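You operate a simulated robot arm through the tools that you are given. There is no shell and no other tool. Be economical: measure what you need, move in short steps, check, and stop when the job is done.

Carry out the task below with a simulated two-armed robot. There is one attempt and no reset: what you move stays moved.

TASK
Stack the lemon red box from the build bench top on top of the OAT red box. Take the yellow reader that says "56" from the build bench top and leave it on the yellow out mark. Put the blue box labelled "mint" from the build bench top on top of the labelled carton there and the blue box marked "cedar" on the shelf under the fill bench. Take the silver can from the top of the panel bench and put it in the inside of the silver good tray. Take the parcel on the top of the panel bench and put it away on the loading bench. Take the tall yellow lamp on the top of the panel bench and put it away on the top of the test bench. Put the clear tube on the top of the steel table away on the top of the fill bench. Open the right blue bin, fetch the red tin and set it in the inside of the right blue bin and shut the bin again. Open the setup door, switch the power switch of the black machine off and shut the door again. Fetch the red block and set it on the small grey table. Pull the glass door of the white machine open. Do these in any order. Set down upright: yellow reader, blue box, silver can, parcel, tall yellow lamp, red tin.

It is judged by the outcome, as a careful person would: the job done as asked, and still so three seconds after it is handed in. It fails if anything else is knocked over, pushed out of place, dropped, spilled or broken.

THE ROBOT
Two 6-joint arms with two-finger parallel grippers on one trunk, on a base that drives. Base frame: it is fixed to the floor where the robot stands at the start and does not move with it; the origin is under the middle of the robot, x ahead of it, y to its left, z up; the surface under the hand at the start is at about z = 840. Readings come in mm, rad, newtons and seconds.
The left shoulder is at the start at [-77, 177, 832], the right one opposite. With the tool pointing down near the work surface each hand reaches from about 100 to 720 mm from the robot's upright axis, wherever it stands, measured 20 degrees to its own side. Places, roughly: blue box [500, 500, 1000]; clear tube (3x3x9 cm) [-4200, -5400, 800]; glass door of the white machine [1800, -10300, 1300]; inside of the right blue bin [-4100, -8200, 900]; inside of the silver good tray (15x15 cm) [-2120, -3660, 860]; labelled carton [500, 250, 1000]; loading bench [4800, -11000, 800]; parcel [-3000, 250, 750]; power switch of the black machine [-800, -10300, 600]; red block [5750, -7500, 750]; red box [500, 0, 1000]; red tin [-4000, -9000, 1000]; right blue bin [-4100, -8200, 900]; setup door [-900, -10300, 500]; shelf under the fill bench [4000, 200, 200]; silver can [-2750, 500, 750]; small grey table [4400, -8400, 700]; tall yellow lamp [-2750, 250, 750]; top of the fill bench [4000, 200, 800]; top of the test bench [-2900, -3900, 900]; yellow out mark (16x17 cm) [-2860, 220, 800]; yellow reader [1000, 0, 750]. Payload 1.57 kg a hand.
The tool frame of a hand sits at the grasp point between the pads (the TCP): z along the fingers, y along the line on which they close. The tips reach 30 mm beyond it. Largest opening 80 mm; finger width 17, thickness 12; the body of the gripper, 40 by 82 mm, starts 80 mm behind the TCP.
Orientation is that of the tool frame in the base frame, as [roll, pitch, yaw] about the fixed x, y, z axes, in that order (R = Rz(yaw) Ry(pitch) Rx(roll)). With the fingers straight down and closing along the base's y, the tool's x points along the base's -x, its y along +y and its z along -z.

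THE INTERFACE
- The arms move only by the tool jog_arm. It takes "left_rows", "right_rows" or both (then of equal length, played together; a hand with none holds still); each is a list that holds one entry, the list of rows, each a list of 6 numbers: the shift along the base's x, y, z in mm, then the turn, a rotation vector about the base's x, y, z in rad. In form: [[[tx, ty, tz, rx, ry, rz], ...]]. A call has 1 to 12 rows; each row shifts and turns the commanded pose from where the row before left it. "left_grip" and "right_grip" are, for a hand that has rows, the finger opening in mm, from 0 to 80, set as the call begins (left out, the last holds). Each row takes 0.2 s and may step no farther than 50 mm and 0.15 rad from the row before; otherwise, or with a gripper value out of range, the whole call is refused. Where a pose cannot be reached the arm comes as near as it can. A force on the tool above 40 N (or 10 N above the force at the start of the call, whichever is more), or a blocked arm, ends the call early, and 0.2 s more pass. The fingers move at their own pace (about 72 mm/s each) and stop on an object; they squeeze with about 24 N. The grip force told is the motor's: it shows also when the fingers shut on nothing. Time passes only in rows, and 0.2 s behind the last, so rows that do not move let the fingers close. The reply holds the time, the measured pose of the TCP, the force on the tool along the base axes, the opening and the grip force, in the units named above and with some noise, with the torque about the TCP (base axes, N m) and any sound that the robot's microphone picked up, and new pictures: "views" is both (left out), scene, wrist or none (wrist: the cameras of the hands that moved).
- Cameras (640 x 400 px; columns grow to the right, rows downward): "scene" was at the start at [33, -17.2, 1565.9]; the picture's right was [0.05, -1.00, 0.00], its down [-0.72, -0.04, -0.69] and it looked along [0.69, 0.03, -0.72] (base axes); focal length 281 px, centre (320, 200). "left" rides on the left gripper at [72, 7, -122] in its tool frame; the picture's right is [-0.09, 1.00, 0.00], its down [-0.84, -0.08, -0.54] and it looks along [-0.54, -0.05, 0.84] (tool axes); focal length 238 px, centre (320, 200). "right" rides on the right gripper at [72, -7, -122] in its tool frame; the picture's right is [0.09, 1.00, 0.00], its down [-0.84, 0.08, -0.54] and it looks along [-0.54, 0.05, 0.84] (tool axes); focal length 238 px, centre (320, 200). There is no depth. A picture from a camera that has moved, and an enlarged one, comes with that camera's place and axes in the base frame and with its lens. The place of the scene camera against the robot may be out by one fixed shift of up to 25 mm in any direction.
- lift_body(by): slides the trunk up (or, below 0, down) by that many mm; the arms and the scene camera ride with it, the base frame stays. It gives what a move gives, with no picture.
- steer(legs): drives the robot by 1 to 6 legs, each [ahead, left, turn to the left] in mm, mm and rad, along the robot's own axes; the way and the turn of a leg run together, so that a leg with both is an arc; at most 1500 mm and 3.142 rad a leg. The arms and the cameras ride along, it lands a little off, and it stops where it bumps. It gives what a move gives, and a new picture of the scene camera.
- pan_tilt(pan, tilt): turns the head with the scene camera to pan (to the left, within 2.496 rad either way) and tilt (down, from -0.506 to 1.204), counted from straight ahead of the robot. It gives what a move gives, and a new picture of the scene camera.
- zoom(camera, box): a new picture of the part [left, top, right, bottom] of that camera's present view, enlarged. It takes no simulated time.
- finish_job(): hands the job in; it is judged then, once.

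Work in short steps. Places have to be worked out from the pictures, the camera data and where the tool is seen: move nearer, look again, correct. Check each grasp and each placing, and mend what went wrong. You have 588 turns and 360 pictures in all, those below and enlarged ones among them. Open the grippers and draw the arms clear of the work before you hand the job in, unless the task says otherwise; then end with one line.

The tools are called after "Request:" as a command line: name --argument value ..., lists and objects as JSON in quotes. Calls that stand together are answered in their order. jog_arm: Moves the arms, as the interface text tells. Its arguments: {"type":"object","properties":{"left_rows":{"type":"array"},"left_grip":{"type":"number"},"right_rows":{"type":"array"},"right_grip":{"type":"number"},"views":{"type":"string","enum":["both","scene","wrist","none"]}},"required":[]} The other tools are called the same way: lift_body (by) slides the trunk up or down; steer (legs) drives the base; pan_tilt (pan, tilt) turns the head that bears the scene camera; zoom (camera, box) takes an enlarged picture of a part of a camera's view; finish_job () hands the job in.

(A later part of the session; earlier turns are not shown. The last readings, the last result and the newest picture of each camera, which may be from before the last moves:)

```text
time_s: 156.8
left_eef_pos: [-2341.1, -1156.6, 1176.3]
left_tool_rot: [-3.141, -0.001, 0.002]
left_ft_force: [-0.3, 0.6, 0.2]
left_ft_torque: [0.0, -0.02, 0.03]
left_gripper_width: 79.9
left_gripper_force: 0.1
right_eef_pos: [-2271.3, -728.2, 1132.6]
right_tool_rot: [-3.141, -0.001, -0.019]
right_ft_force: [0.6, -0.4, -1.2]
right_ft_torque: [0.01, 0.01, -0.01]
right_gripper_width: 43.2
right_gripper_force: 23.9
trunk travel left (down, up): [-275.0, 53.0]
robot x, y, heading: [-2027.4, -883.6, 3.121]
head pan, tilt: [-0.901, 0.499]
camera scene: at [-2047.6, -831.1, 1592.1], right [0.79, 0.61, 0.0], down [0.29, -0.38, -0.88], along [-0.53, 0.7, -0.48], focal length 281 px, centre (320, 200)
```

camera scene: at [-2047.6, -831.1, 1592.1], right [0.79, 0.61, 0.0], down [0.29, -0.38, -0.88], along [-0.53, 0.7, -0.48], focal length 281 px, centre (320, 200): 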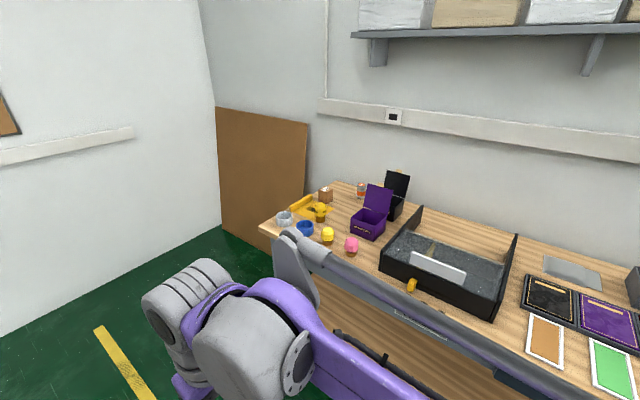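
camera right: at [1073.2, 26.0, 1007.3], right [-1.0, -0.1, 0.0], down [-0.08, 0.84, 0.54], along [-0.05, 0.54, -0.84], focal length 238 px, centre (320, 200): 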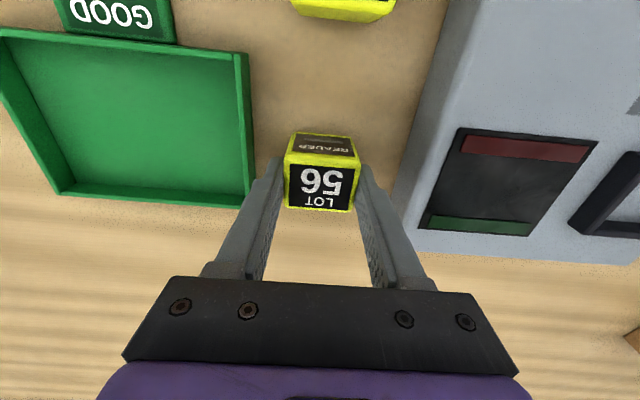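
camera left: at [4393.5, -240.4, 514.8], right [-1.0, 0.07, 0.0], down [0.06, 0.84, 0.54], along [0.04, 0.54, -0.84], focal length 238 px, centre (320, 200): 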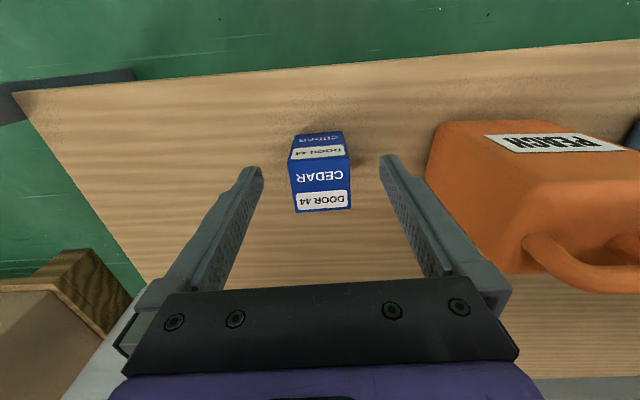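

The panel bench's far end holds the targets. Drive there and turn to face it.

Request:
steer --legs '[[700, 0, 0], [0, 0, -1.56]]'

Request:
pan_tilt --pan 0.0 --tilt 0.65

```text
time_s: 164.4
left_eef_pos: [-3028.9, -564.4, 1178.0]
left_tool_rot: [-3.141, 0.0, -1.53]
left_ft_force: [0.3, -0.4, -0.3]
left_ft_torque: [-0.01, 0.0, 0.01]
left_gripper_width: 80.2
left_gripper_force: 0.1
right_eef_pos: [-2596.6, -616.1, 1131.5]
right_tool_rot: [3.141, 0.0, -1.549]
right_ft_force: [-0.2, 0.2, -1.6]
right_ft_torque: [0.02, 0.0, -0.02]
right_gripper_width: 43.1
right_gripper_force: 24.2
trunk travel left (down, up): [-275.0, 53.0]
robot x, y, heading: [-2740.2, -866.9, 1.587]
head pan, tilt: [-0.901, 0.499]
camera scene: at [-2676.5, -871.1, 1592.1], right [0.64, -0.77, 0.0], down [-0.37, -0.31, -0.88], along [0.68, 0.56, -0.48], focal length 281 px, centre (320, 200)
```

scene: 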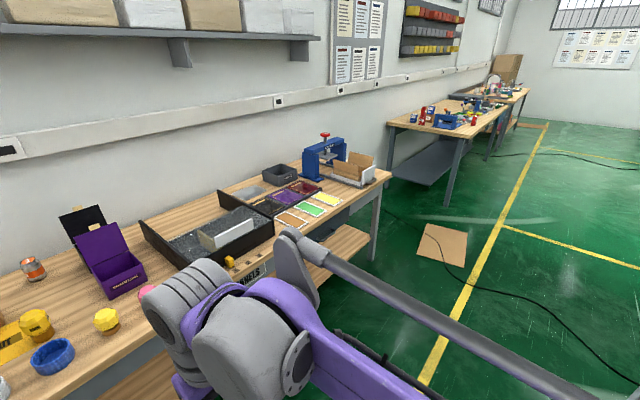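

```text
time_s: 165.6
left_eef_pos: [-3028.7, -563.2, 1175.3]
left_tool_rot: [-3.141, -0.001, -1.528]
left_ft_force: [0.7, -0.6, -0.2]
left_ft_torque: [-0.01, 0.02, -0.01]
left_gripper_width: 79.9
left_gripper_force: 0.0
right_eef_pos: [-2597.0, -617.6, 1133.4]
right_tool_rot: [-3.141, 0.0, -1.55]
right_ft_force: [-0.4, 0.3, -0.2]
right_ft_torque: [0.0, 0.01, -0.01]
right_gripper_width: 43.4
right_gripper_force: 24.0
trunk travel left (down, up): [-275.0, 53.0]
robot x, y, heading: [-2739.7, -864.2, 1.59]
head pan, tilt: [0.0, 0.649]
camera scene: at [-2748.3, -842.3, 1578.8], right [1.0, 0.02, 0.0], down [0.01, -0.6, -0.8], along [-0.02, 0.8, -0.6], focal length 281 px, centre (320, 200)
```

scene: 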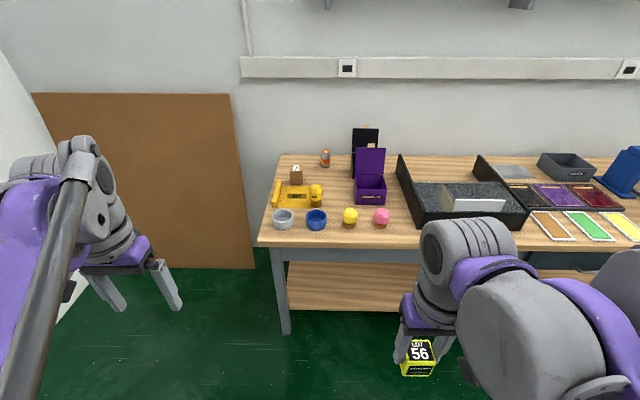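

Request:
zoom --camera "scene" --box '[250, 110, 410, 250]'

```text
2.86 times, centred on (330, 180) of scene
camera zoom: at [-2748.3, -842.3, 1578.8], right [1.0, 0.02, 0.0], down [0.01, -0.6, -0.8], along [-0.02, 0.8, -0.6], focal length 803 px, centre (291, 257)
```

zoom: 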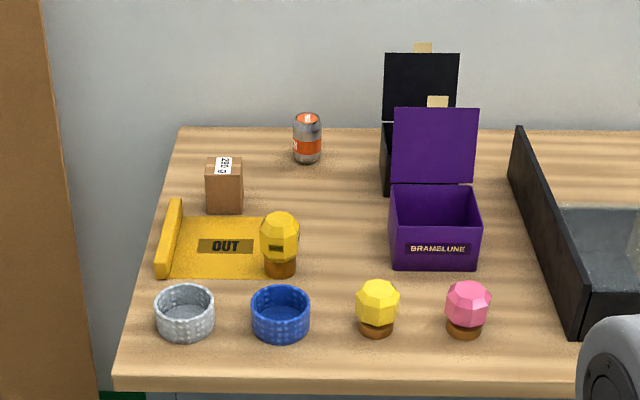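

The OUT mark has a raised stop on its left and the tall yellow lamp by its right edge. Drive up so the right hand faces the mark.

Request:
steer --legs '[[0, 230, -0.015], [480, 0, 0]]'

Request:
jog_arm --right_rows '[[[0, 45, 0, 0, 0, 0], [0, 45, 0, 0, 0, 0], [0, 45, 0, 0, 0, 0], [0, 45, 0, 0, 0, 0], [0, 45, 0, 0, 0, 0]]]'

```text
time_s: 170.7
left_eef_pos: [-3261.9, -81.4, 1175.1]
left_tool_rot: [3.14, -0.002, -1.556]
left_ft_force: [0.8, -0.2, 0.6]
left_ft_torque: [0.0, -0.03, 0.03]
left_gripper_width: 80.0
left_gripper_force: 0.0
right_eef_pos: [-2830.8, -145.9, 1132.8]
right_tool_rot: [-3.141, 0.001, -1.575]
right_ft_force: [0.7, 0.5, -1.2]
right_ft_torque: [-0.07, -0.02, 0.02]
right_gripper_width: 42.9
right_gripper_force: 24.2
trunk travel left (down, up): [-275.0, 53.0]
robot x, y, heading: [-2979.0, -392.0, 1.566]
head pan, tilt: [0.0, 0.649]
camera scene: at [-2986.9, -367.3, 1578.7], right [1.0, 0.0, 0.0], down [0.0, -0.6, -0.8], along [0.0, 0.8, -0.6], focal length 281 px, centre (320, 200)
```

scene: 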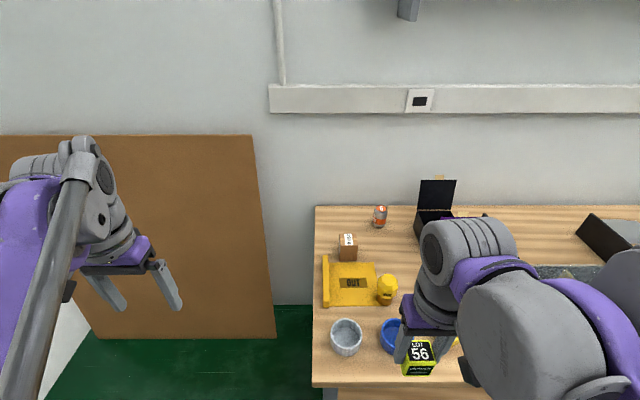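

```text
time_s: 171.9
left_eef_pos: [-3260.3, -80.8, 1176.0]
left_tool_rot: [-3.141, 0.0, -1.555]
left_ft_force: [-0.3, 0.3, -0.3]
left_ft_torque: [-0.06, -0.04, -0.02]
left_gripper_width: 79.9
left_gripper_force: 0.0
right_eef_pos: [-2828.8, 82.6, 1132.1]
right_tool_rot: [-3.141, -0.001, -1.574]
right_ft_force: [-0.1, 0.4, 0.0]
right_ft_torque: [-0.03, -0.02, -0.01]
right_gripper_width: 43.4
right_gripper_force: 23.9
trunk travel left (down, up): [-275.0, 53.0]
robot x, y, heading: [-2980.9, -392.6, 1.564]
head pan, tilt: [0.0, 0.649]
camera scene: at [-2986.8, -365.3, 1578.7], right [1.0, 0.0, 0.0], down [0.0, -0.61, -0.8], along [0.0, 0.8, -0.61], focal length 281 px, centre (320, 200)
camera right: at [-2821.4, 11.1, 1253.3], right [-1.0, -0.09, 0.0], down [-0.07, 0.84, 0.54], along [-0.05, 0.54, -0.84], focal length 238 px, centre (320, 200)
```

scene: 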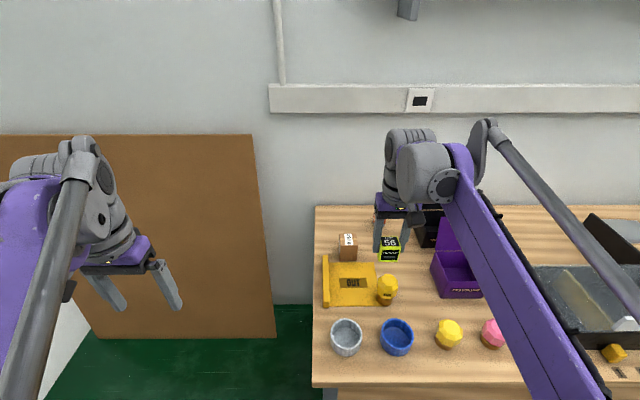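
right: 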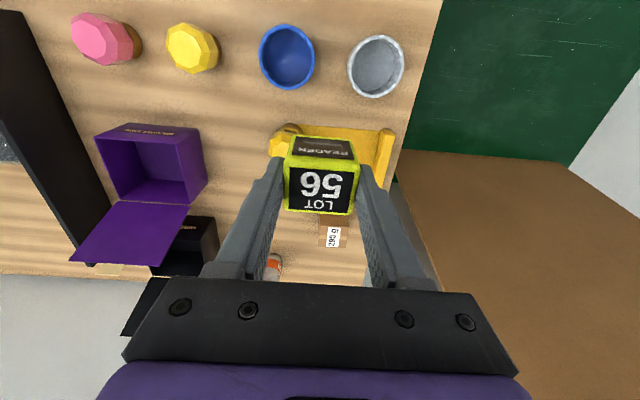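

The reader blocks the view of the mark; draw the hand back toward the robot and lower so the mark shows ahead of it.

Request:
jog_arm --right_rows '[[[-15, -45, 0, 0, 0, 0], [-15, -45, 0, 0, 0, 0], [-20, -40, -20, 0, 0, 0], [0, 0, -45, 0, 0, 0], [0, 0, 0, 0, 0, 0]]]'

```text
time_s: 173.1
left_eef_pos: [-3261.4, -82.0, 1175.8]
left_tool_rot: [-3.141, 0.0, -1.555]
left_ft_force: [-0.4, 0.0, 0.0]
left_ft_torque: [0.02, 0.0, 0.01]
left_gripper_width: 80.2
left_gripper_force: 0.0
right_eef_pos: [-2880.0, -52.1, 1069.7]
right_tool_rot: [3.141, 0.002, -1.574]
right_ft_force: [0.1, -0.3, 0.3]
right_ft_torque: [0.02, 0.0, 0.0]
right_gripper_width: 43.2
right_gripper_force: 24.2
trunk travel left (down, up): [-275.0, 53.0]
robot x, y, heading: [-2981.6, -393.5, 1.567]
head pan, tilt: [0.0, 0.649]
camera scene: at [-2987.0, -367.8, 1578.8], right [1.0, 0.0, 0.0], down [0.0, -0.6, -0.8], along [0.0, 0.8, -0.6], focal length 281 px, centre (320, 200)
camera right: at [-2873.6, -124.5, 1189.6], right [-1.0, -0.09, 0.0], down [-0.07, 0.84, 0.54], along [-0.05, 0.54, -0.84], focal length 238 px, centre (320, 200)
```

scene: 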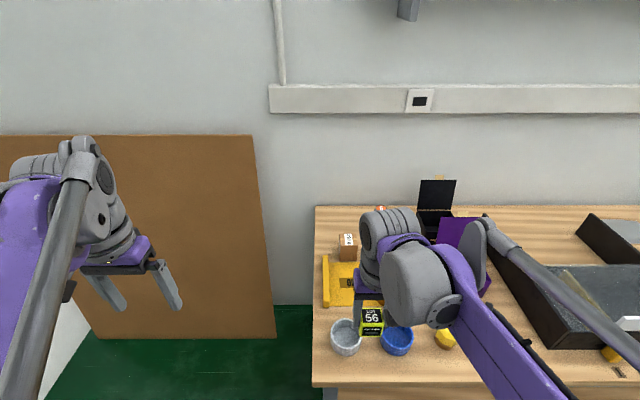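
right: 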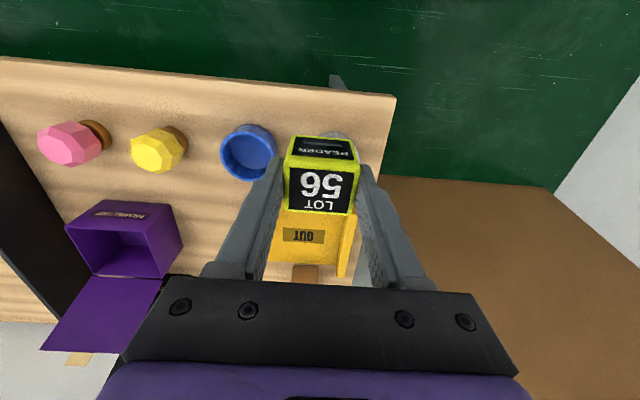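

Two views give bench z≈800 and the OUT mark centre ≈[-2868,218]. Move above it and lower.

Request:
jog_arm --right_rows '[[[1, 45, 0, 0, 0, 0], [1, 45, 0, 0, 0, 0], [1, 45, 0, 0, 0, 0], [1, 45, 0, 0, 0, 0], [1, 45, 0, 0, 0, 0], [0, 42, 0, 0, 0, 0], [0, 0, -45, 0, 0, 0], [0, 0, -45, 0, 0, 0], [0, 0, -45, 0, 0, 0], [0, 0, -35, 0, 0, 0], [0, 0, 0, 0, 0, 0]]]'

```text
time_s: 175.5
left_eef_pos: [-3261.9, -82.6, 1175.7]
left_tool_rot: [-3.141, 0.0, -1.555]
left_ft_force: [-0.1, -0.5, -0.1]
left_ft_torque: [0.0, 0.03, 0.0]
left_gripper_width: 80.1
left_gripper_force: 0.1
right_eef_pos: [-2876.3, 215.1, 898.1]
right_tool_rot: [-3.14, 0.0, -1.574]
right_ft_force: [1.2, -1.3, -0.5]
right_ft_torque: [0.03, 0.0, -0.02]
right_gripper_width: 43.2
right_gripper_force: 23.9
trunk travel left (down, up): [-275.0, 53.0]
robot x, y, heading: [-2979.7, -392.9, 1.565]
head pan, tilt: [0.0, 0.649]
camera scene: at [-2986.9, -367.4, 1578.8], right [1.0, 0.0, 0.0], down [0.0, -0.6, -0.8], along [0.0, 0.8, -0.6], focal length 281 px, centre (320, 200)
camera right: at [-2869.0, 142.7, 1019.2], right [-1.0, -0.09, 0.0], down [-0.07, 0.84, 0.54], along [-0.05, 0.54, -0.84], focal length 238 px, centre (320, 200)
```

scene: 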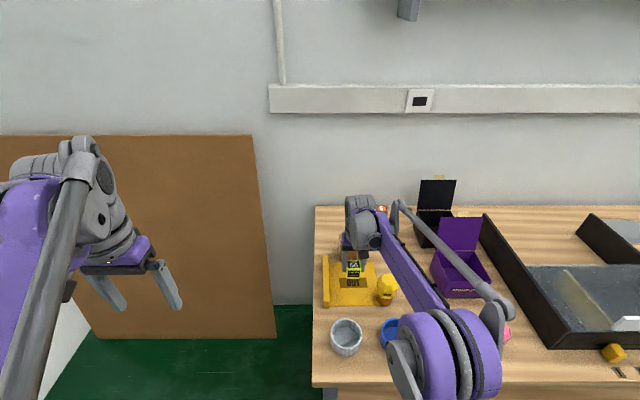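
right: 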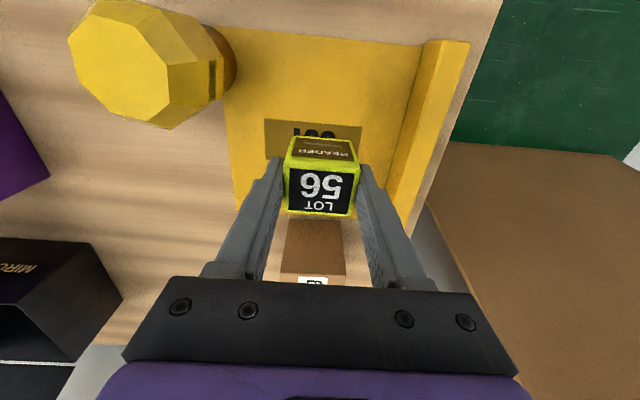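

Reader is over the mark's centre. Lower to contact.

Request:
jog_arm --right_rows '[[[5, -2, -25, 0, 0, 0], [0, 0, -15, 0, 0, 0], [0, 0, -4, 0, 0, 0], [0, 0, -3, 0, 0, 0], [0, 0, -2, 0, 0, 0], [0, 0, -2, 0, 0, 0]]]' --views "none"

```text
time_s: 176.9
left_eef_pos: [-3261.3, -81.9, 1175.2]
left_tool_rot: [3.14, 0.001, -1.555]
left_ft_force: [0.1, 0.3, 0.2]
left_ft_torque: [-0.01, 0.01, -0.04]
left_gripper_width: 80.2
left_gripper_force: 0.0
right_eef_pos: [-2870.7, 214.4, 846.5]
right_tool_rot: [3.141, -0.001, -1.575]
right_ft_force: [0.5, 0.0, -2.0]
right_ft_torque: [-0.03, 0.0, -0.02]
right_gripper_width: 43.4
right_gripper_force: 24.0
trunk travel left (down, up): [-275.0, 53.0]
robot x, y, heading: [-2983.8, -392.1, 1.566]
head pan, tilt: [0.0, 0.649]
```

No contact yet; continue in small steps.

Request:
jog_arm --right_rows '[[[0, 0, -2, 0, 0, 0], [0, 0, -2, 0, 0, 0], [0, 0, -2, 0, 0, 0], [0, 0, -2, 0, 0, 0], [0, 0, -2, 0, 0, 0], [0, 0, -2, 0, 0, 0]]]' --views "none"

```text
time_s: 177.8
left_eef_pos: [-3260.3, -83.4, 1176.6]
left_tool_rot: [-3.139, 0.001, -1.553]
left_ft_force: [0.0, 0.3, 0.1]
left_ft_torque: [0.02, 0.0, -0.01]
left_gripper_width: 80.0
left_gripper_force: 0.0
right_eef_pos: [-2870.9, 212.6, 845.3]
right_tool_rot: [3.141, 0.004, -1.574]
right_ft_force: [-0.9, 0.8, 24.3]
right_ft_torque: [-0.12, -0.09, -0.04]
right_gripper_width: 43.2
right_gripper_force: 24.0
trunk travel left (down, up): [-275.0, 53.0]
robot x, y, heading: [-2979.9, -392.6, 1.564]
head pan, tilt: [0.0, 0.649]
stopped in row 4 (right hand): the force on the tool passed its limit at 44 N (the readings are from after the stop); the commanded pose is now the measured one
```

Contact. Ease, release and rise.

Request:
jog_arm --right_rows '[[[0, 0, 1, 0, 0, 0], [0, 0, 0, 0, 0, 0]]]' --views "none"

Request:
jog_arm --right_rows '[[[0, 0, 0, 0, 0, 0], [0, 0, 0, 0, 0, 0], [0, 0, 30, 0, 0, 0], [0, 0, 45, 0, 0, 0], [0, 0, 45, 0, 0, 0], [0, -40, 25, 0, 0, 0], [0, -40, 25, 0, 0, 0], [0, 0, 0, 0, 0, 0]]]' --right_grip 66

```text
time_s: 178.4
left_eef_pos: [-3261.1, -84.6, 1176.6]
left_tool_rot: [3.141, -0.001, -1.555]
left_ft_force: [0.6, 1.3, -0.2]
left_ft_torque: [-0.01, 0.01, -0.01]
left_gripper_width: 79.8
left_gripper_force: 0.1
right_eef_pos: [-2870.1, 214.2, 844.1]
right_tool_rot: [-3.139, 0.002, -1.574]
right_ft_force: [-1.7, -4.3, 13.2]
right_ft_torque: [-0.23, 0.03, -0.01]
right_gripper_width: 43.2
right_gripper_force: 23.8
trunk travel left (down, up): [-275.0, 53.0]
robot x, y, heading: [-2982.5, -386.7, 1.565]
head pan, tilt: [0.0, 0.649]
```

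```text
time_s: 180.2
left_eef_pos: [-3260.9, -80.6, 1175.9]
left_tool_rot: [3.141, -0.001, -1.556]
left_ft_force: [0.4, -0.4, 0.0]
left_ft_torque: [-0.02, -0.02, 0.01]
left_gripper_width: 80.0
left_gripper_force: 0.0
right_eef_pos: [-2871.2, 135.5, 1011.6]
right_tool_rot: [-3.141, 0.001, -1.575]
right_ft_force: [-0.9, -0.7, -0.9]
right_ft_torque: [0.0, -0.02, 0.0]
right_gripper_width: 66.0
right_gripper_force: 0.1
trunk travel left (down, up): [-275.0, 53.0]
robot x, y, heading: [-2980.6, -391.9, 1.565]
head pan, tilt: [0.0, 0.649]
camera scene: at [-2986.9, -366.1, 1578.7], right [1.0, 0.0, 0.0], down [0.0, -0.61, -0.8], along [0.0, 0.8, -0.61], focal length 281 px, centre (320, 200)
camera right: at [-2862.6, 64.1, 1132.6], right [-1.0, -0.09, 0.0], down [-0.07, 0.84, 0.54], along [-0.05, 0.54, -0.84], focal length 238 px, centre (320, 200)
```

scene: 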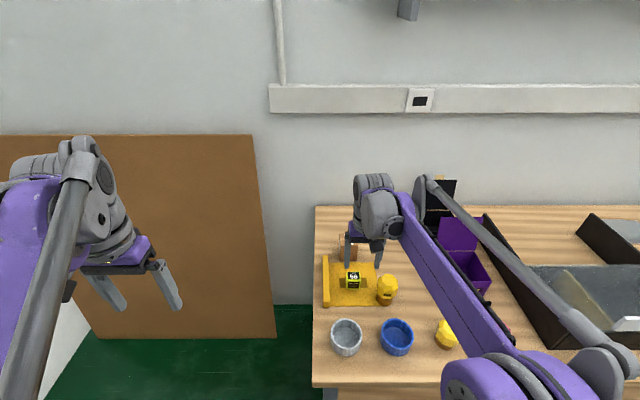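
right: 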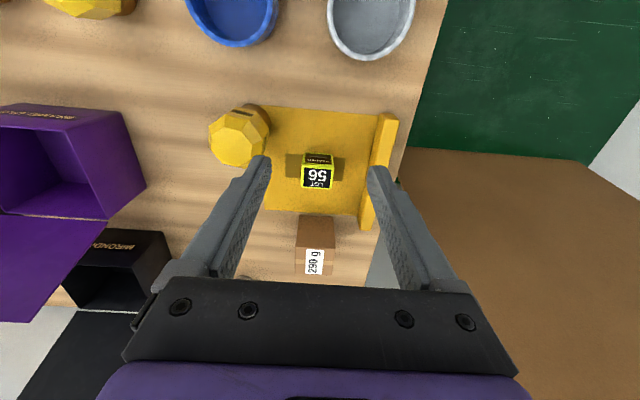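

Reader is upright on the mark. Next the tall yellow lamp, ≈[-2785,145], bulb ≈62 mm wide; open fully and hover above it.

Request:
jog_arm --right_rows '[[[40, 0, 10, 0, 0, 0], [40, 5, 0, 0, 0, 0], [6, 5, -30, 0, 0, 0], [0, 0, 0, 0, 0, 0]]]' --right_grip 80 --views "wrist"

```text
time_s: 181.2
left_eef_pos: [-3262.5, -83.4, 1175.5]
left_tool_rot: [-3.141, 0.001, -1.555]
left_ft_force: [-0.2, -0.1, 0.8]
left_ft_torque: [-0.02, -0.01, 0.03]
left_gripper_width: 79.9
left_gripper_force: 0.1
right_eef_pos: [-2782.5, 145.6, 991.0]
right_tool_rot: [-3.14, 0.002, -1.574]
right_ft_force: [-0.8, -0.5, 0.5]
right_ft_torque: [0.01, -0.02, -0.01]
right_gripper_width: 79.8
right_gripper_force: 0.1
trunk travel left (down, up): [-275.0, 53.0]
robot x, y, heading: [-2979.8, -390.9, 1.57]
head pan, tilt: [0.0, 0.649]
camera right: at [-2775.3, 72.8, 1112.3], right [-1.0, -0.09, 0.0], down [-0.07, 0.84, 0.54], along [-0.05, 0.54, -0.84], focal length 238 px, centre (320, 200)
```

right: 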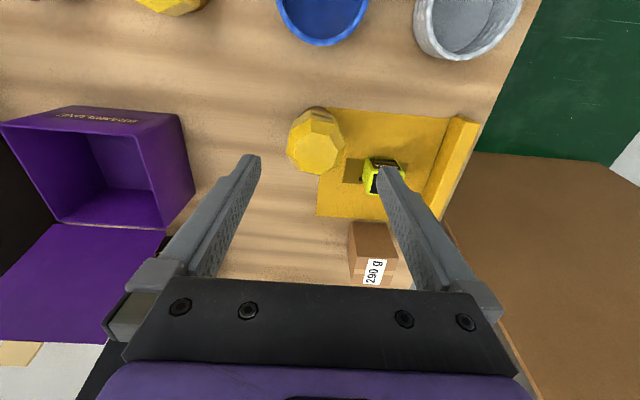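

Zoom to see the facet orientation.

Request:
zoom --camera "right" --box '[260, 90, 380, 190]'

```text
4.00 times, centred on (320, 140) of right
camera zoom: at [-2775.3, 72.8, 1112.3], right [-1.0, -0.09, 0.0], down [-0.07, 0.84, 0.54], along [-0.05, 0.54, -0.84], focal length 953 px, centre (320, 440)
```

zoom: 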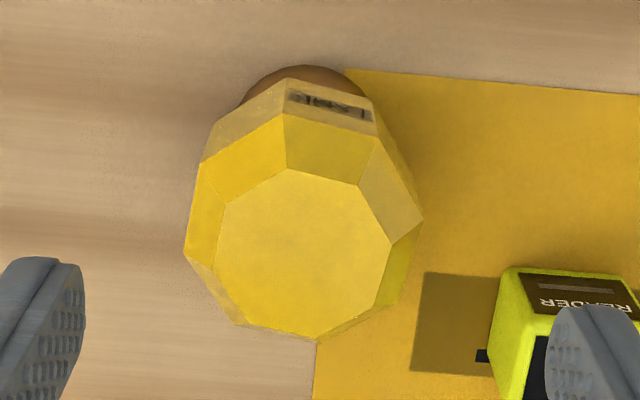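

Facets are turned ≈-0.25 rad; centre ≈[-2780,158]. Align yaw, centre and descend.

Request:
jog_arm --right_rows '[[[3, 12, 0, 0, 0, -0.125], [0, 0, 0, 0, 0, -0.125], [0, 0, -40, 0, 0, 0], [0, 0, -20, 0, 0, 0], [0, 0, 0, 0, 0, 0]]]' --views "wrist"

```text
time_s: 182.4
left_eef_pos: [-3260.8, -81.4, 1175.5]
left_tool_rot: [3.141, -0.001, -1.555]
left_ft_force: [0.0, -0.1, 0.9]
left_ft_torque: [-0.01, 0.0, 0.0]
left_gripper_width: 80.1
left_gripper_force: 0.1
right_eef_pos: [-2781.1, 156.7, 934.9]
right_tool_rot: [-3.141, 0.001, -1.825]
right_ft_force: [-0.3, -0.1, -0.2]
right_ft_torque: [0.04, -0.03, 0.0]
right_gripper_width: 80.1
right_gripper_force: 0.1
trunk travel left (down, up): [-275.0, 53.0]
robot x, y, heading: [-2978.1, -389.7, 1.565]
head pan, tilt: [0.0, 0.649]
camera right: at [-2791.3, 85.3, 1054.6], right [-0.99, 0.16, 0.0], down [0.14, 0.83, 0.54], along [0.09, 0.54, -0.84], focal length 238 px, centre (320, 200)
```

right: 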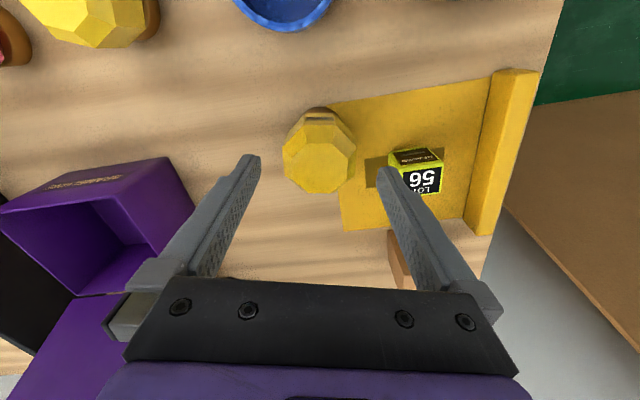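

Aligned. Descend and close.

Request:
jog_arm --right_rows '[[[2, 2, -40, 0, 0, 0], [0, 0, -36, 0, 0, 0], [0, 0, 0, 0, 0, 0]]]' --views "none"

Request:
jog_arm --right_rows '[[[0, 0, 0, 0, 0, 0], [0, 0, 0, 0, 0, 0], [0, 0, 0, 0, 0, 0]]]' --right_grip 0 --views "wrist"

```text
time_s: 183.2
left_eef_pos: [-3262.5, -83.0, 1175.9]
left_tool_rot: [3.141, 0.0, -1.555]
left_ft_force: [0.8, -0.8, 0.0]
left_ft_torque: [-0.01, -0.01, -0.03]
left_gripper_width: 80.0
left_gripper_force: 0.1
right_eef_pos: [-2778.1, 158.1, 859.5]
right_tool_rot: [-3.141, 0.003, -1.823]
right_ft_force: [0.0, -0.4, -0.8]
right_ft_torque: [-0.04, 0.0, -0.01]
right_gripper_width: 80.0
right_gripper_force: 0.0
trunk travel left (down, up): [-275.0, 53.0]
robot x, y, heading: [-2979.0, -391.9, 1.567]
head pan, tilt: [0.0, 0.649]
```

```text
time_s: 184.1
left_eef_pos: [-3262.2, -81.4, 1175.6]
left_tool_rot: [3.141, 0.001, -1.555]
left_ft_force: [0.2, -0.1, 0.2]
left_ft_torque: [-0.01, 0.01, 0.0]
left_gripper_width: 79.8
left_gripper_force: 0.1
right_eef_pos: [-2777.6, 158.8, 859.4]
right_tool_rot: [3.141, 0.001, -1.823]
right_ft_force: [0.4, 0.5, 0.3]
right_ft_torque: [-0.01, -0.02, 0.01]
right_gripper_width: 61.1
right_gripper_force: 24.1
trunk travel left (down, up): [-275.0, 53.0]
robot x, y, heading: [-2981.2, -394.1, 1.57]
head pan, tilt: [0.0, 0.649]
camera right: at [-2788.3, 87.2, 980.3], right [-0.99, 0.16, 0.0], down [0.13, 0.83, 0.54], along [0.09, 0.54, -0.84], focal length 238 px, centre (320, 200)
```

right: 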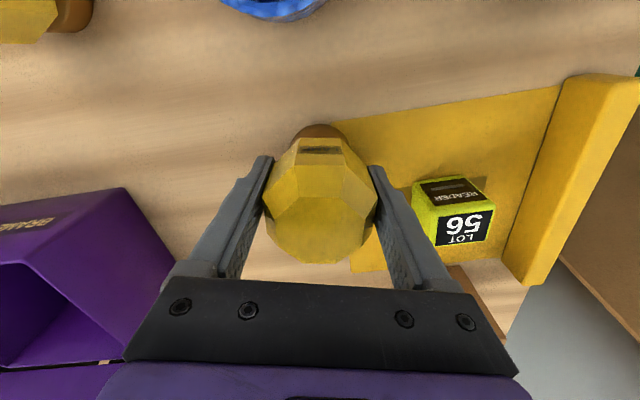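

Lamp gripped at 61 mm. Lift it and draw it back.

Request:
jog_arm --right_rows '[[[0, 0, 45, 0, 0, 0], [0, 0, 45, 0, 0, 0], [0, 0, 45, 0, 0, 0], [0, 0, 45, 0, 0, 0], [0, -30, 35, 0, 0, 0], [0, -40, 25, 0, 0, 0], [0, -45, 20, 0, 0, 0], [0, -45, 0, 0, 0, 0], [0, -45, 0, 0, 0, 0], [0, -45, 0, 0, 0, 0]]]' --views "none"

Request:
steer --legs '[[0, -400, 0], [130, 0, 0]]'

```text
time_s: 186.2
left_eef_pos: [-3262.9, -83.4, 1176.6]
left_tool_rot: [3.14, 0.003, -1.556]
left_ft_force: [0.1, -0.1, 0.6]
left_ft_torque: [0.01, 0.02, -0.02]
left_gripper_width: 79.9
left_gripper_force: 0.1
right_eef_pos: [-2777.5, -92.9, 1115.6]
right_tool_rot: [3.14, 0.004, -1.824]
right_ft_force: [-0.8, 0.6, -0.8]
right_ft_torque: [0.03, -0.01, -0.01]
right_gripper_width: 61.1
right_gripper_force: 23.9
trunk travel left (down, up): [-275.0, 53.0]
robot x, y, heading: [-2979.3, -387.6, 1.567]
head pan, tilt: [0.0, 0.649]
```

```text
time_s: 191.2
left_eef_pos: [-2865.5, 45.5, 1175.4]
left_tool_rot: [3.141, 0.0, -1.554]
left_ft_force: [-1.0, 0.1, 0.1]
left_ft_torque: [-0.04, 0.0, 0.01]
left_gripper_width: 80.0
left_gripper_force: 0.0
right_eef_pos: [-2381.9, 35.6, 1116.7]
right_tool_rot: [-3.142, 0.003, -1.826]
right_ft_force: [0.4, 0.3, -2.0]
right_ft_torque: [-0.01, 0.02, 0.03]
right_gripper_width: 60.8
right_gripper_force: 23.5
trunk travel left (down, up): [-275.0, 53.0]
robot x, y, heading: [-2590.9, -265.1, 1.568]
head pan, tilt: [0.0, 0.649]
camera scene: at [-2591.8, -240.4, 1578.7], right [1.0, -0.01, 0.0], down [0.0, -0.6, -0.8], along [0.0, 0.8, -0.6], focal length 281 px, centre (320, 200)
```

scene: 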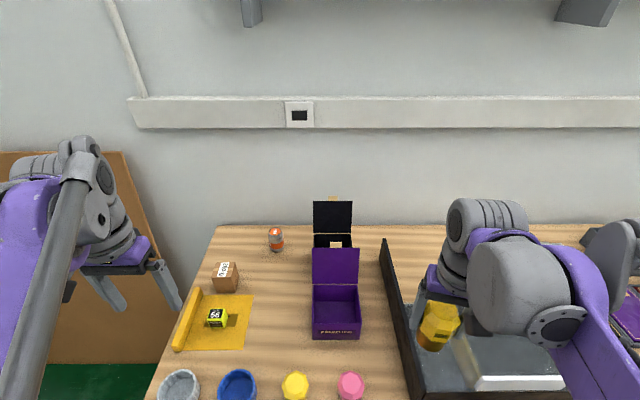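

Can is near [-2757,510], at the edge of reach; I'll raise the trunk and tilt the left tool forward 0.6 rad to reach it.

Request:
lift_body --by 45

Request:
jog_arm --left_rows '[[[20, 40, 0, 0.1, 0, 0], [20, 40, 0, 0.1, 0, 0], [20, 40, 0, 0.1, 0, 0], [20, 40, 0, 0.1, 0, 0], [20, 40, 0, 0.1, 0, 0], [8, 40, -20, 0.1, 0, 0], [0, 40, -30, 0, 0, 0], [0, 0, -45, 0, 0, 0], [0, 0, -45, 0, 0, 0]]]'

```text
time_s: 192.0
left_eef_pos: [-2865.3, 46.4, 1220.9]
left_tool_rot: [-3.141, 0.0, -1.555]
left_ft_force: [0.3, -0.4, -0.1]
left_ft_torque: [0.02, 0.04, 0.0]
left_gripper_width: 80.2
left_gripper_force: 0.0
right_eef_pos: [-2383.1, 36.2, 1161.8]
right_tool_rot: [3.141, 0.002, -1.825]
right_ft_force: [0.6, -0.7, -1.6]
right_ft_torque: [0.06, 0.01, 0.02]
right_gripper_width: 60.9
right_gripper_force: 24.3
trunk travel left (down, up): [-320.0, 8.0]
robot x, y, heading: [-2586.7, -264.6, 1.561]
head pan, tilt: [0.0, 0.649]
```

```text
time_s: 194.0
left_eef_pos: [-2754.8, 325.1, 1081.5]
left_tool_rot: [-3.131, 0.599, -1.551]
left_ft_force: [0.1, -0.3, -1.3]
left_ft_torque: [0.04, -0.01, 0.0]
left_gripper_width: 80.0
left_gripper_force: 0.1
right_eef_pos: [-2382.5, 36.7, 1160.6]
right_tool_rot: [-3.141, 0.003, -1.826]
right_ft_force: [-0.1, -0.4, -1.3]
right_ft_torque: [0.01, 0.0, -0.02]
right_gripper_width: 60.7
right_gripper_force: 24.0
trunk travel left (down, up): [-320.0, 8.0]
robot x, y, heading: [-2582.2, -265.1, 1.569]
head pan, tilt: [0.0, 0.649]
camera scene: at [-2591.8, -241.1, 1627.2], right [1.0, -0.01, 0.0], down [0.0, -0.6, -0.8], along [0.0, 0.8, -0.6], focal length 281 px, centre (320, 200)
camera left: at [-2760.7, 196.7, 1141.8], right [-1.0, 0.06, 0.04], down [0.06, 0.39, 0.92], along [0.04, 0.92, -0.39], focal length 238 px, centre (320, 200)
```

scene: 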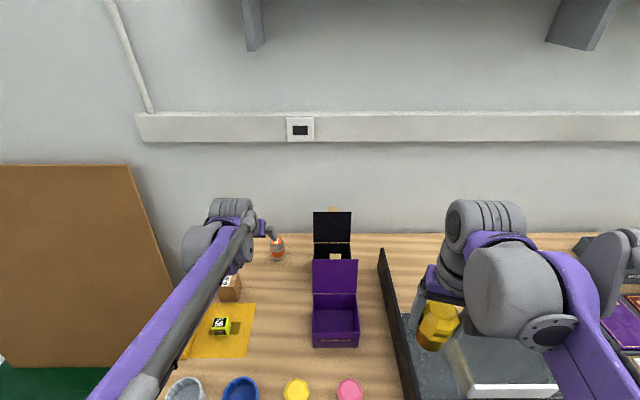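
left: 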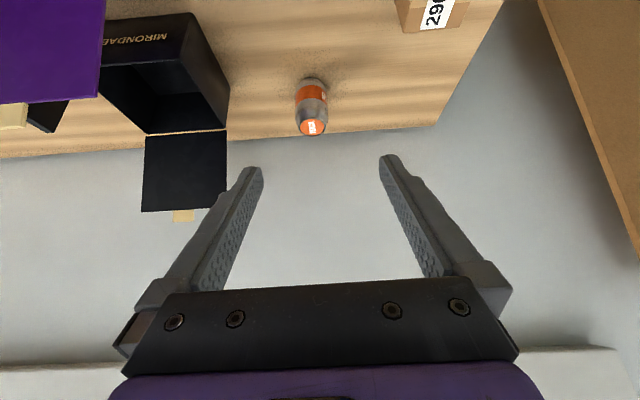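

Can centre ≈[-2743,510], top z≈885. Move to a pre-grasp point along the tilted axis.

Request:
jog_arm --left_rows '[[[4, 29, -34, 0, 0, 0], [4, 29, -34, 0, 0, 0], [4, 29, -34, 0, 0, 0], [0, 28, -35, 0, 0, 0], [0, 0, 0, 0, 0, 0]]]' --views "wrist"

```text
time_s: 195.2
left_eef_pos: [-2744.5, 441.2, 942.5]
left_tool_rot: [-3.13, 0.6, -1.554]
left_ft_force: [0.6, 0.0, -0.6]
left_ft_torque: [0.01, -0.01, 0.03]
left_gripper_width: 80.0
left_gripper_force: 0.0
right_eef_pos: [-2383.6, 35.7, 1162.1]
right_tool_rot: [3.142, 0.002, -1.826]
right_ft_force: [0.4, -0.5, -1.6]
right_ft_torque: [-0.01, 0.0, 0.04]
right_gripper_width: 60.9
right_gripper_force: 23.6
trunk travel left (down, up): [-320.0, 8.0]
robot x, y, heading: [-2584.8, -262.8, 1.57]
head pan, tilt: [0.0, 0.649]
camera left: at [-2749.9, 312.6, 1003.6], right [-1.0, 0.06, 0.04], down [0.06, 0.39, 0.92], along [0.04, 0.92, -0.39], focal length 238 px, centre (320, 200)
```

left: 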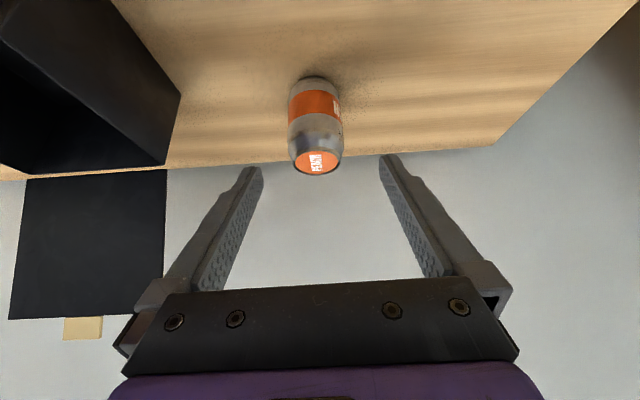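

Aligned. Advance along the tool axis and close.

Request:
jog_arm --left_rows '[[[1, 22, -31, 0, 0, 0], [1, 22, -31, 0, 0, 0], [0, 21, -31, 0, 0, 0], [0, 0, 0, 0, 0, 0]]]' --views "wrist"

Request:
jog_arm --left_rows '[[[0, 0, 0, 0, 0, 0], [0, 0, 0, 0, 0, 0], [0, 0, 0, 0, 0, 0]]]' --left_grip 0 --views "wrist"

```text
time_s: 196.2
left_eef_pos: [-2744.1, 507.1, 850.0]
left_tool_rot: [-3.131, 0.601, -1.554]
left_ft_force: [0.1, 1.0, -0.5]
left_ft_torque: [-0.03, 0.01, 0.03]
left_gripper_width: 80.1
left_gripper_force: 0.0
right_eef_pos: [-2382.8, 36.1, 1161.7]
right_tool_rot: [3.141, 0.002, -1.825]
right_ft_force: [0.3, -0.7, -1.4]
right_ft_torque: [0.02, 0.02, -0.03]
right_gripper_width: 61.0
right_gripper_force: 24.4
trunk travel left (down, up): [-320.0, 8.0]
robot x, y, heading: [-2587.5, -265.3, 1.567]
head pan, tilt: [0.0, 0.649]
camera left: at [-2749.7, 377.5, 910.8], right [-1.0, 0.06, 0.04], down [0.06, 0.39, 0.92], along [0.04, 0.92, -0.39], focal length 238 px, centre (320, 200)
```

left: 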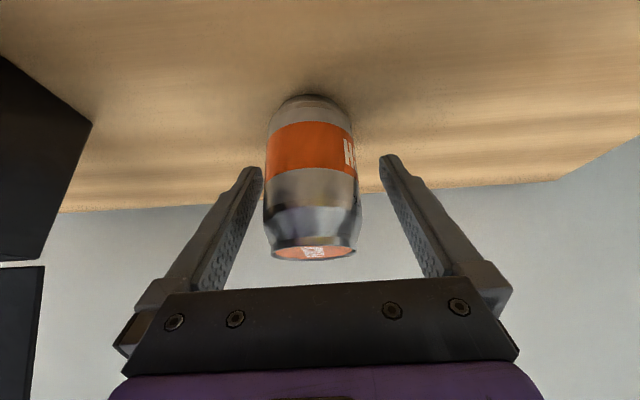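

```text
time_s: 197.0
left_eef_pos: [-2744.2, 507.6, 849.3]
left_tool_rot: [-3.131, 0.6, -1.553]
left_ft_force: [0.6, 0.3, 0.3]
left_ft_torque: [-0.01, -0.01, 0.0]
left_gripper_width: 52.5
left_gripper_force: 23.8
right_eef_pos: [-2382.8, 36.3, 1161.4]
right_tool_rot: [3.142, 0.003, -1.825]
right_ft_force: [0.3, -0.6, -1.6]
right_ft_torque: [-0.02, 0.04, -0.02]
right_gripper_width: 60.9
right_gripper_force: 23.3
trunk travel left (down, up): [-320.0, 8.0]
robot x, y, heading: [-2586.0, -263.5, 1.566]
head pan, tilt: [0.0, 0.649]
camera left: at [-2749.7, 377.7, 910.8], right [-1.0, 0.06, 0.04], down [0.06, 0.39, 0.92], along [0.04, 0.92, -0.39], focal length 238 px, centre (320, 200)
```

left: 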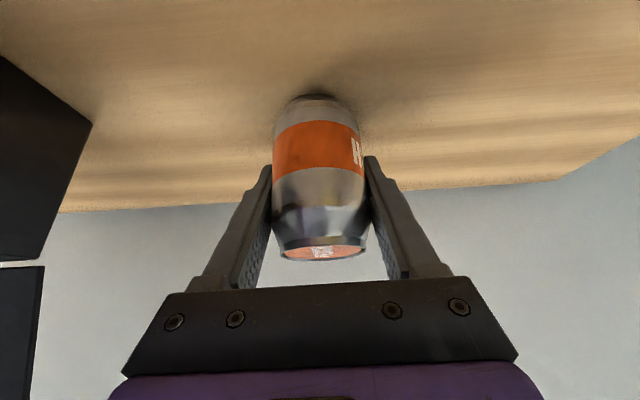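

Can gripped. Lift straight up and draw back, then back the base out.

Request:
jog_arm --left_rows '[[[0, 0, 40, 0, 0, 0], [0, 0, 45, 0, 0, 0], [0, -10, 45, 0, 0, 0], [0, -20, 45, 0, 0, 0], [0, -30, 39, 0, 0, 0], [0, -40, 20, 0, 0, 0], [0, -45, 0, 0, 0, 0], [0, -45, 0, 0, 0, 0], [0, -45, 0, 0, 0, 0], [0, -45, 0, 0, 0, 0], [0, -45, 0, 0, 0, 0]]]'

```text
time_s: 199.4
left_eef_pos: [-2742.5, 179.3, 1082.8]
left_tool_rot: [-3.131, 0.6, -1.553]
left_ft_force: [1.2, 0.3, -1.2]
left_ft_torque: [0.03, 0.01, -0.01]
left_gripper_width: 52.4
left_gripper_force: 24.2
right_eef_pos: [-2383.2, 35.4, 1161.6]
right_tool_rot: [3.141, 0.003, -1.825]
right_ft_force: [-0.3, 0.4, -1.2]
right_ft_torque: [-0.02, 0.0, 0.01]
right_gripper_width: 61.2
right_gripper_force: 23.5
trunk travel left (down, up): [-320.0, 8.0]
robot x, y, heading: [-2586.7, -266.6, 1.569]
head pan, tilt: [0.0, 0.649]
camera scene: at [-2592.0, -243.9, 1627.2], right [1.0, -0.01, 0.0], down [0.0, -0.6, -0.8], along [0.0, 0.8, -0.6], focal length 281 px, centre (320, 200)
camera left: at [-2748.5, 49.1, 1143.9], right [-1.0, 0.06, 0.04], down [0.06, 0.38, 0.92], along [0.04, 0.92, -0.39], focal length 238 px, centre (320, 200)
```

scene: 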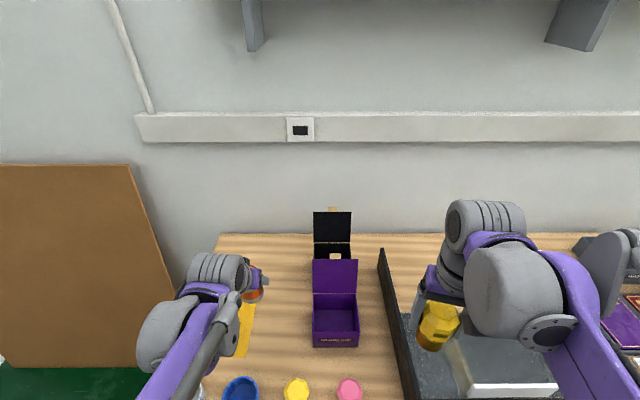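
left: 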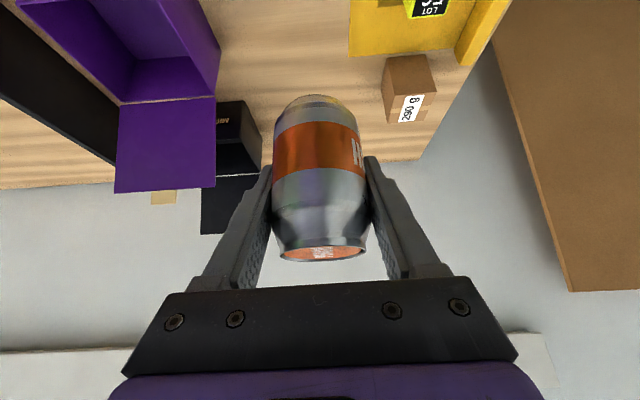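

Back out and look toward −y to plan the route to the test bench.

Request:
steer --legs '[[-620, 0, 0], [0, 0, -1.571], [1500, 0, 0]]'

Request:
pan_tilt --pan -1.0 --tilt 0.3

Request:
pan_tilt --pan -2.0 --tilt 0.3

```text
time_s: 213.5
left_eef_pos: [-665.2, -671.2, 1083.4]
left_tool_rot: [-3.134, 0.602, -3.106]
left_ft_force: [-0.4, 1.1, -2.4]
left_ft_torque: [0.02, 0.01, -0.08]
left_gripper_width: 52.4
left_gripper_force: 24.3
right_eef_pos: [-804.3, -1034.1, 1160.8]
right_tool_rot: [-3.141, 0.0, 2.904]
right_ft_force: [0.7, 0.2, -1.9]
right_ft_torque: [0.0, 0.01, 0.01]
right_gripper_width: 61.1
right_gripper_force: 24.1
trunk travel left (down, up): [-320.0, 8.0]
robot x, y, heading: [-1111.6, -836.9, 0.008]
head pan, tilt: [0.0, 0.649]
camera scene: at [-1070.8, -856.6, 1627.1], right [0.01, -1.0, 0.0], down [-0.6, -0.01, -0.8], along [0.8, 0.01, -0.6], focal length 281 px, centre (320, 200)
```

scene: 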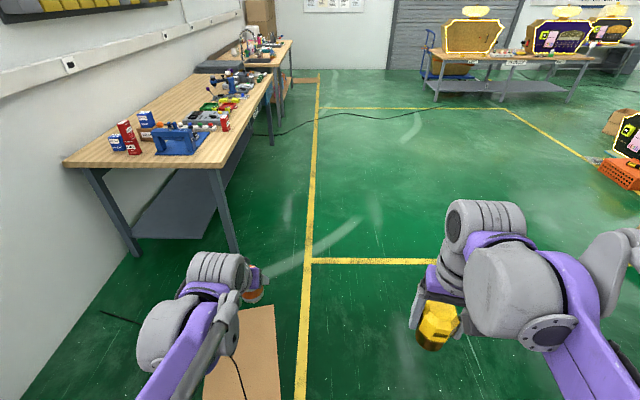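

```text
time_s: 214.8
left_eef_pos: [-665.2, -671.8, 1082.4]
left_tool_rot: [-3.131, 0.601, -3.107]
left_ft_force: [-0.3, -0.2, -1.8]
left_ft_torque: [0.04, 0.01, 0.0]
left_gripper_width: 52.5
left_gripper_force: 23.9
right_eef_pos: [-804.0, -1033.6, 1160.6]
right_tool_rot: [-3.141, 0.002, 2.903]
right_ft_force: [-0.1, 0.4, -1.4]
right_ft_torque: [-0.04, 0.0, 0.01]
right_gripper_width: 61.1
right_gripper_force: 24.0
trunk travel left (down, up): [-320.0, 8.0]
robot x, y, heading: [-1108.0, -831.3, 0.007]
head pan, tilt: [-1.0, 0.3]
camera scene: at [-1106.0, -935.5, 1659.0], right [-0.83, -0.55, 0.0], down [-0.16, 0.25, -0.96], along [0.53, -0.8, -0.3], focal length 281 px, centre (320, 200)
```

scene: 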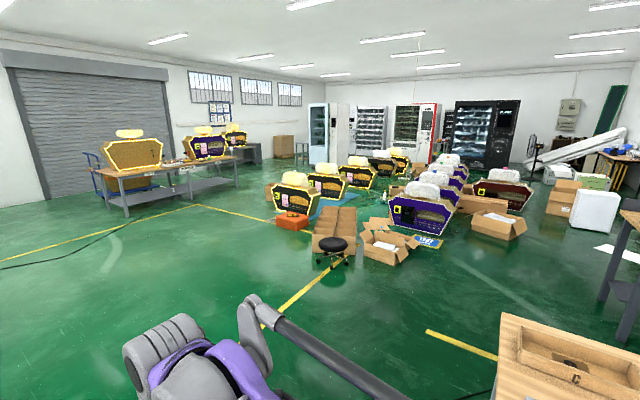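

```text
time_s: 216.1
left_eef_pos: [-664.5, -672.1, 1082.6]
left_tool_rot: [-3.132, 0.6, -3.107]
left_ft_force: [0.1, 0.0, -1.9]
left_ft_torque: [0.03, 0.01, 0.0]
left_gripper_width: 52.3
left_gripper_force: 23.9
right_eef_pos: [-804.8, -1034.5, 1161.2]
right_tool_rot: [3.141, 0.003, 2.903]
right_ft_force: [0.5, -0.5, -1.9]
right_ft_torque: [0.03, -0.02, -0.02]
right_gripper_width: 61.2
right_gripper_force: 23.8
trunk travel left (down, up): [-320.0, 8.0]
robot x, y, heading: [-1107.8, -835.2, 0.011]
head pan, tilt: [-2.0, 0.3]
camera scene: at [-1195.3, -942.9, 1659.0], right [-0.91, 0.41, 0.0], down [0.12, 0.27, -0.96], along [-0.39, -0.87, -0.3], focal length 281 px, centre (320, 200)
```

scene: 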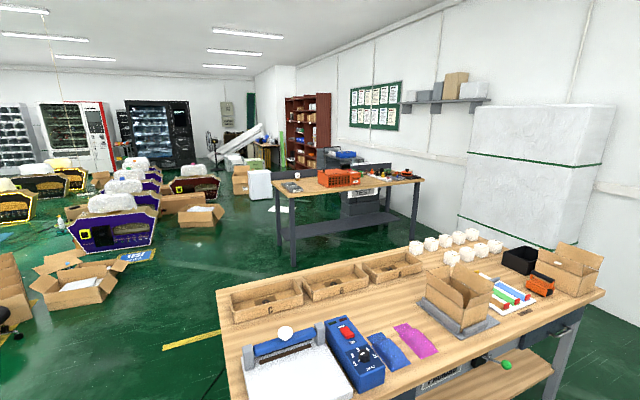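

The test bench is beyond the packing bench, to the south-west. I'll route east of the packing bench, then into the gap between them.

Request:
steer --legs '[[500, 0, 0], [0, 0, -1.575], [1500, 0, 0], [500, 0, 0], [0, -1000, 0], [0, -400, 0]]'

Request:
pan_tilt --pan -0.3 --tilt 0.5

```text
time_s: 245.1
left_eef_pos: [-1905.0, -3254.3, 1083.4]
left_tool_rot: [-3.132, 0.599, 1.574]
left_ft_force: [-0.3, 0.5, -1.4]
left_ft_torque: [-0.02, 0.0, 0.02]
left_gripper_width: 52.3
left_gripper_force: 23.9
right_eef_pos: [-2262.7, -3103.9, 1162.1]
right_tool_rot: [3.14, 0.002, 1.299]
right_ft_force: [-0.6, 0.2, -1.3]
right_ft_torque: [-0.02, 0.03, 0.01]
right_gripper_width: 61.3
right_gripper_force: 24.4
trunk travel left (down, up): [-320.0, 8.0]
robot x, y, heading: [-2055.6, -2808.5, -1.592]
head pan, tilt: [-2.0, 0.3]
camera scene: at [-2144.2, -2744.5, 1659.0], right [0.43, 0.9, 0.0], down [0.27, -0.13, -0.96], along [-0.86, 0.42, -0.3], focal length 281 px, centre (320, 200)
```

scene: 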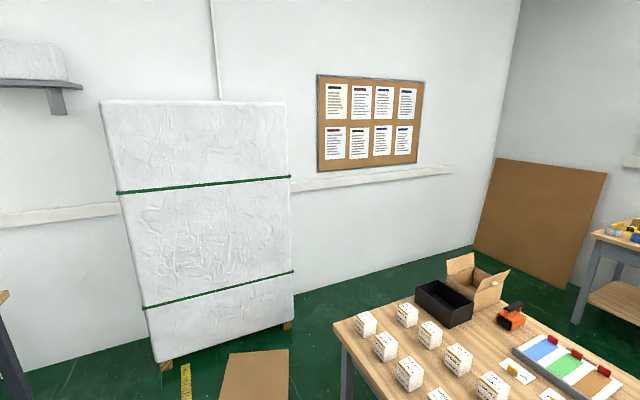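

```text
time_s: 246.8
left_eef_pos: [-1904.8, -3255.0, 1082.5]
left_tool_rot: [-3.131, 0.599, 1.574]
left_ft_force: [0.6, 0.5, -1.1]
left_ft_torque: [-0.01, 0.0, 0.02]
left_gripper_width: 52.4
left_gripper_force: 23.9
right_eef_pos: [-2261.8, -3103.3, 1161.2]
right_tool_rot: [3.142, 0.001, 1.3]
right_ft_force: [-0.3, -0.2, -1.7]
right_ft_torque: [-0.01, 0.0, 0.01]
right_gripper_width: 61.1
right_gripper_force: 23.9
trunk travel left (down, up): [-320.0, 8.0]
robot x, y, heading: [-2058.4, -2807.9, -1.594]
head pan, tilt: [-0.3, 0.499]
camera scene: at [-2088.9, -2871.4, 1640.6], right [-0.95, 0.32, 0.0], down [0.15, 0.45, -0.88], along [-0.28, -0.83, -0.48], focal length 281 px, centre (320, 200)
```

scene: 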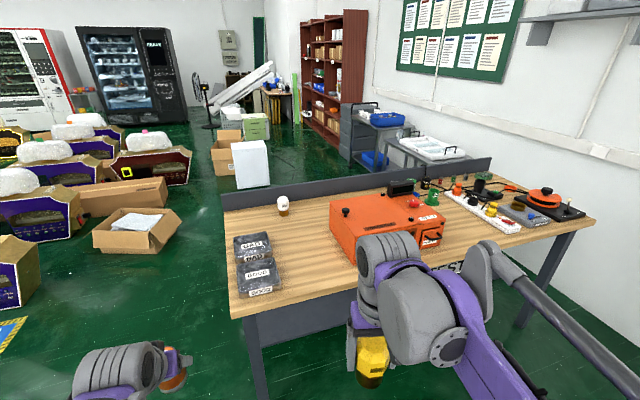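

The silver trays are on the near corner of the test bench. Zoom in.

Request:
zoom --camera "scene" --box '[215, 165, 455, 315]'

```text
2.67 times, centred on (335, 240) of scene
camera zoom: at [-2088.9, -2871.4, 1640.6], right [-0.95, 0.32, 0.0], down [0.15, 0.45, -0.88], along [-0.28, -0.83, -0.48], focal length 749 px, centre (280, 93)
```

zoom: 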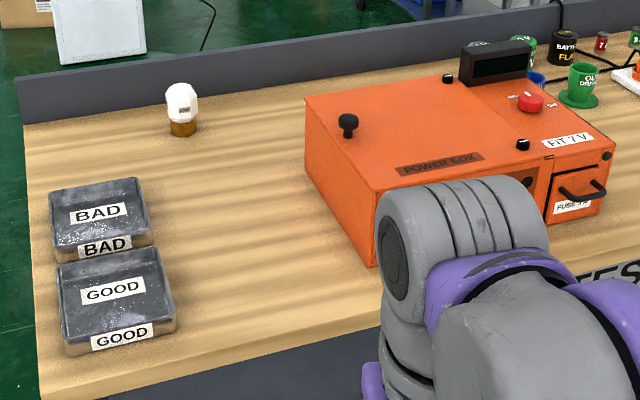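

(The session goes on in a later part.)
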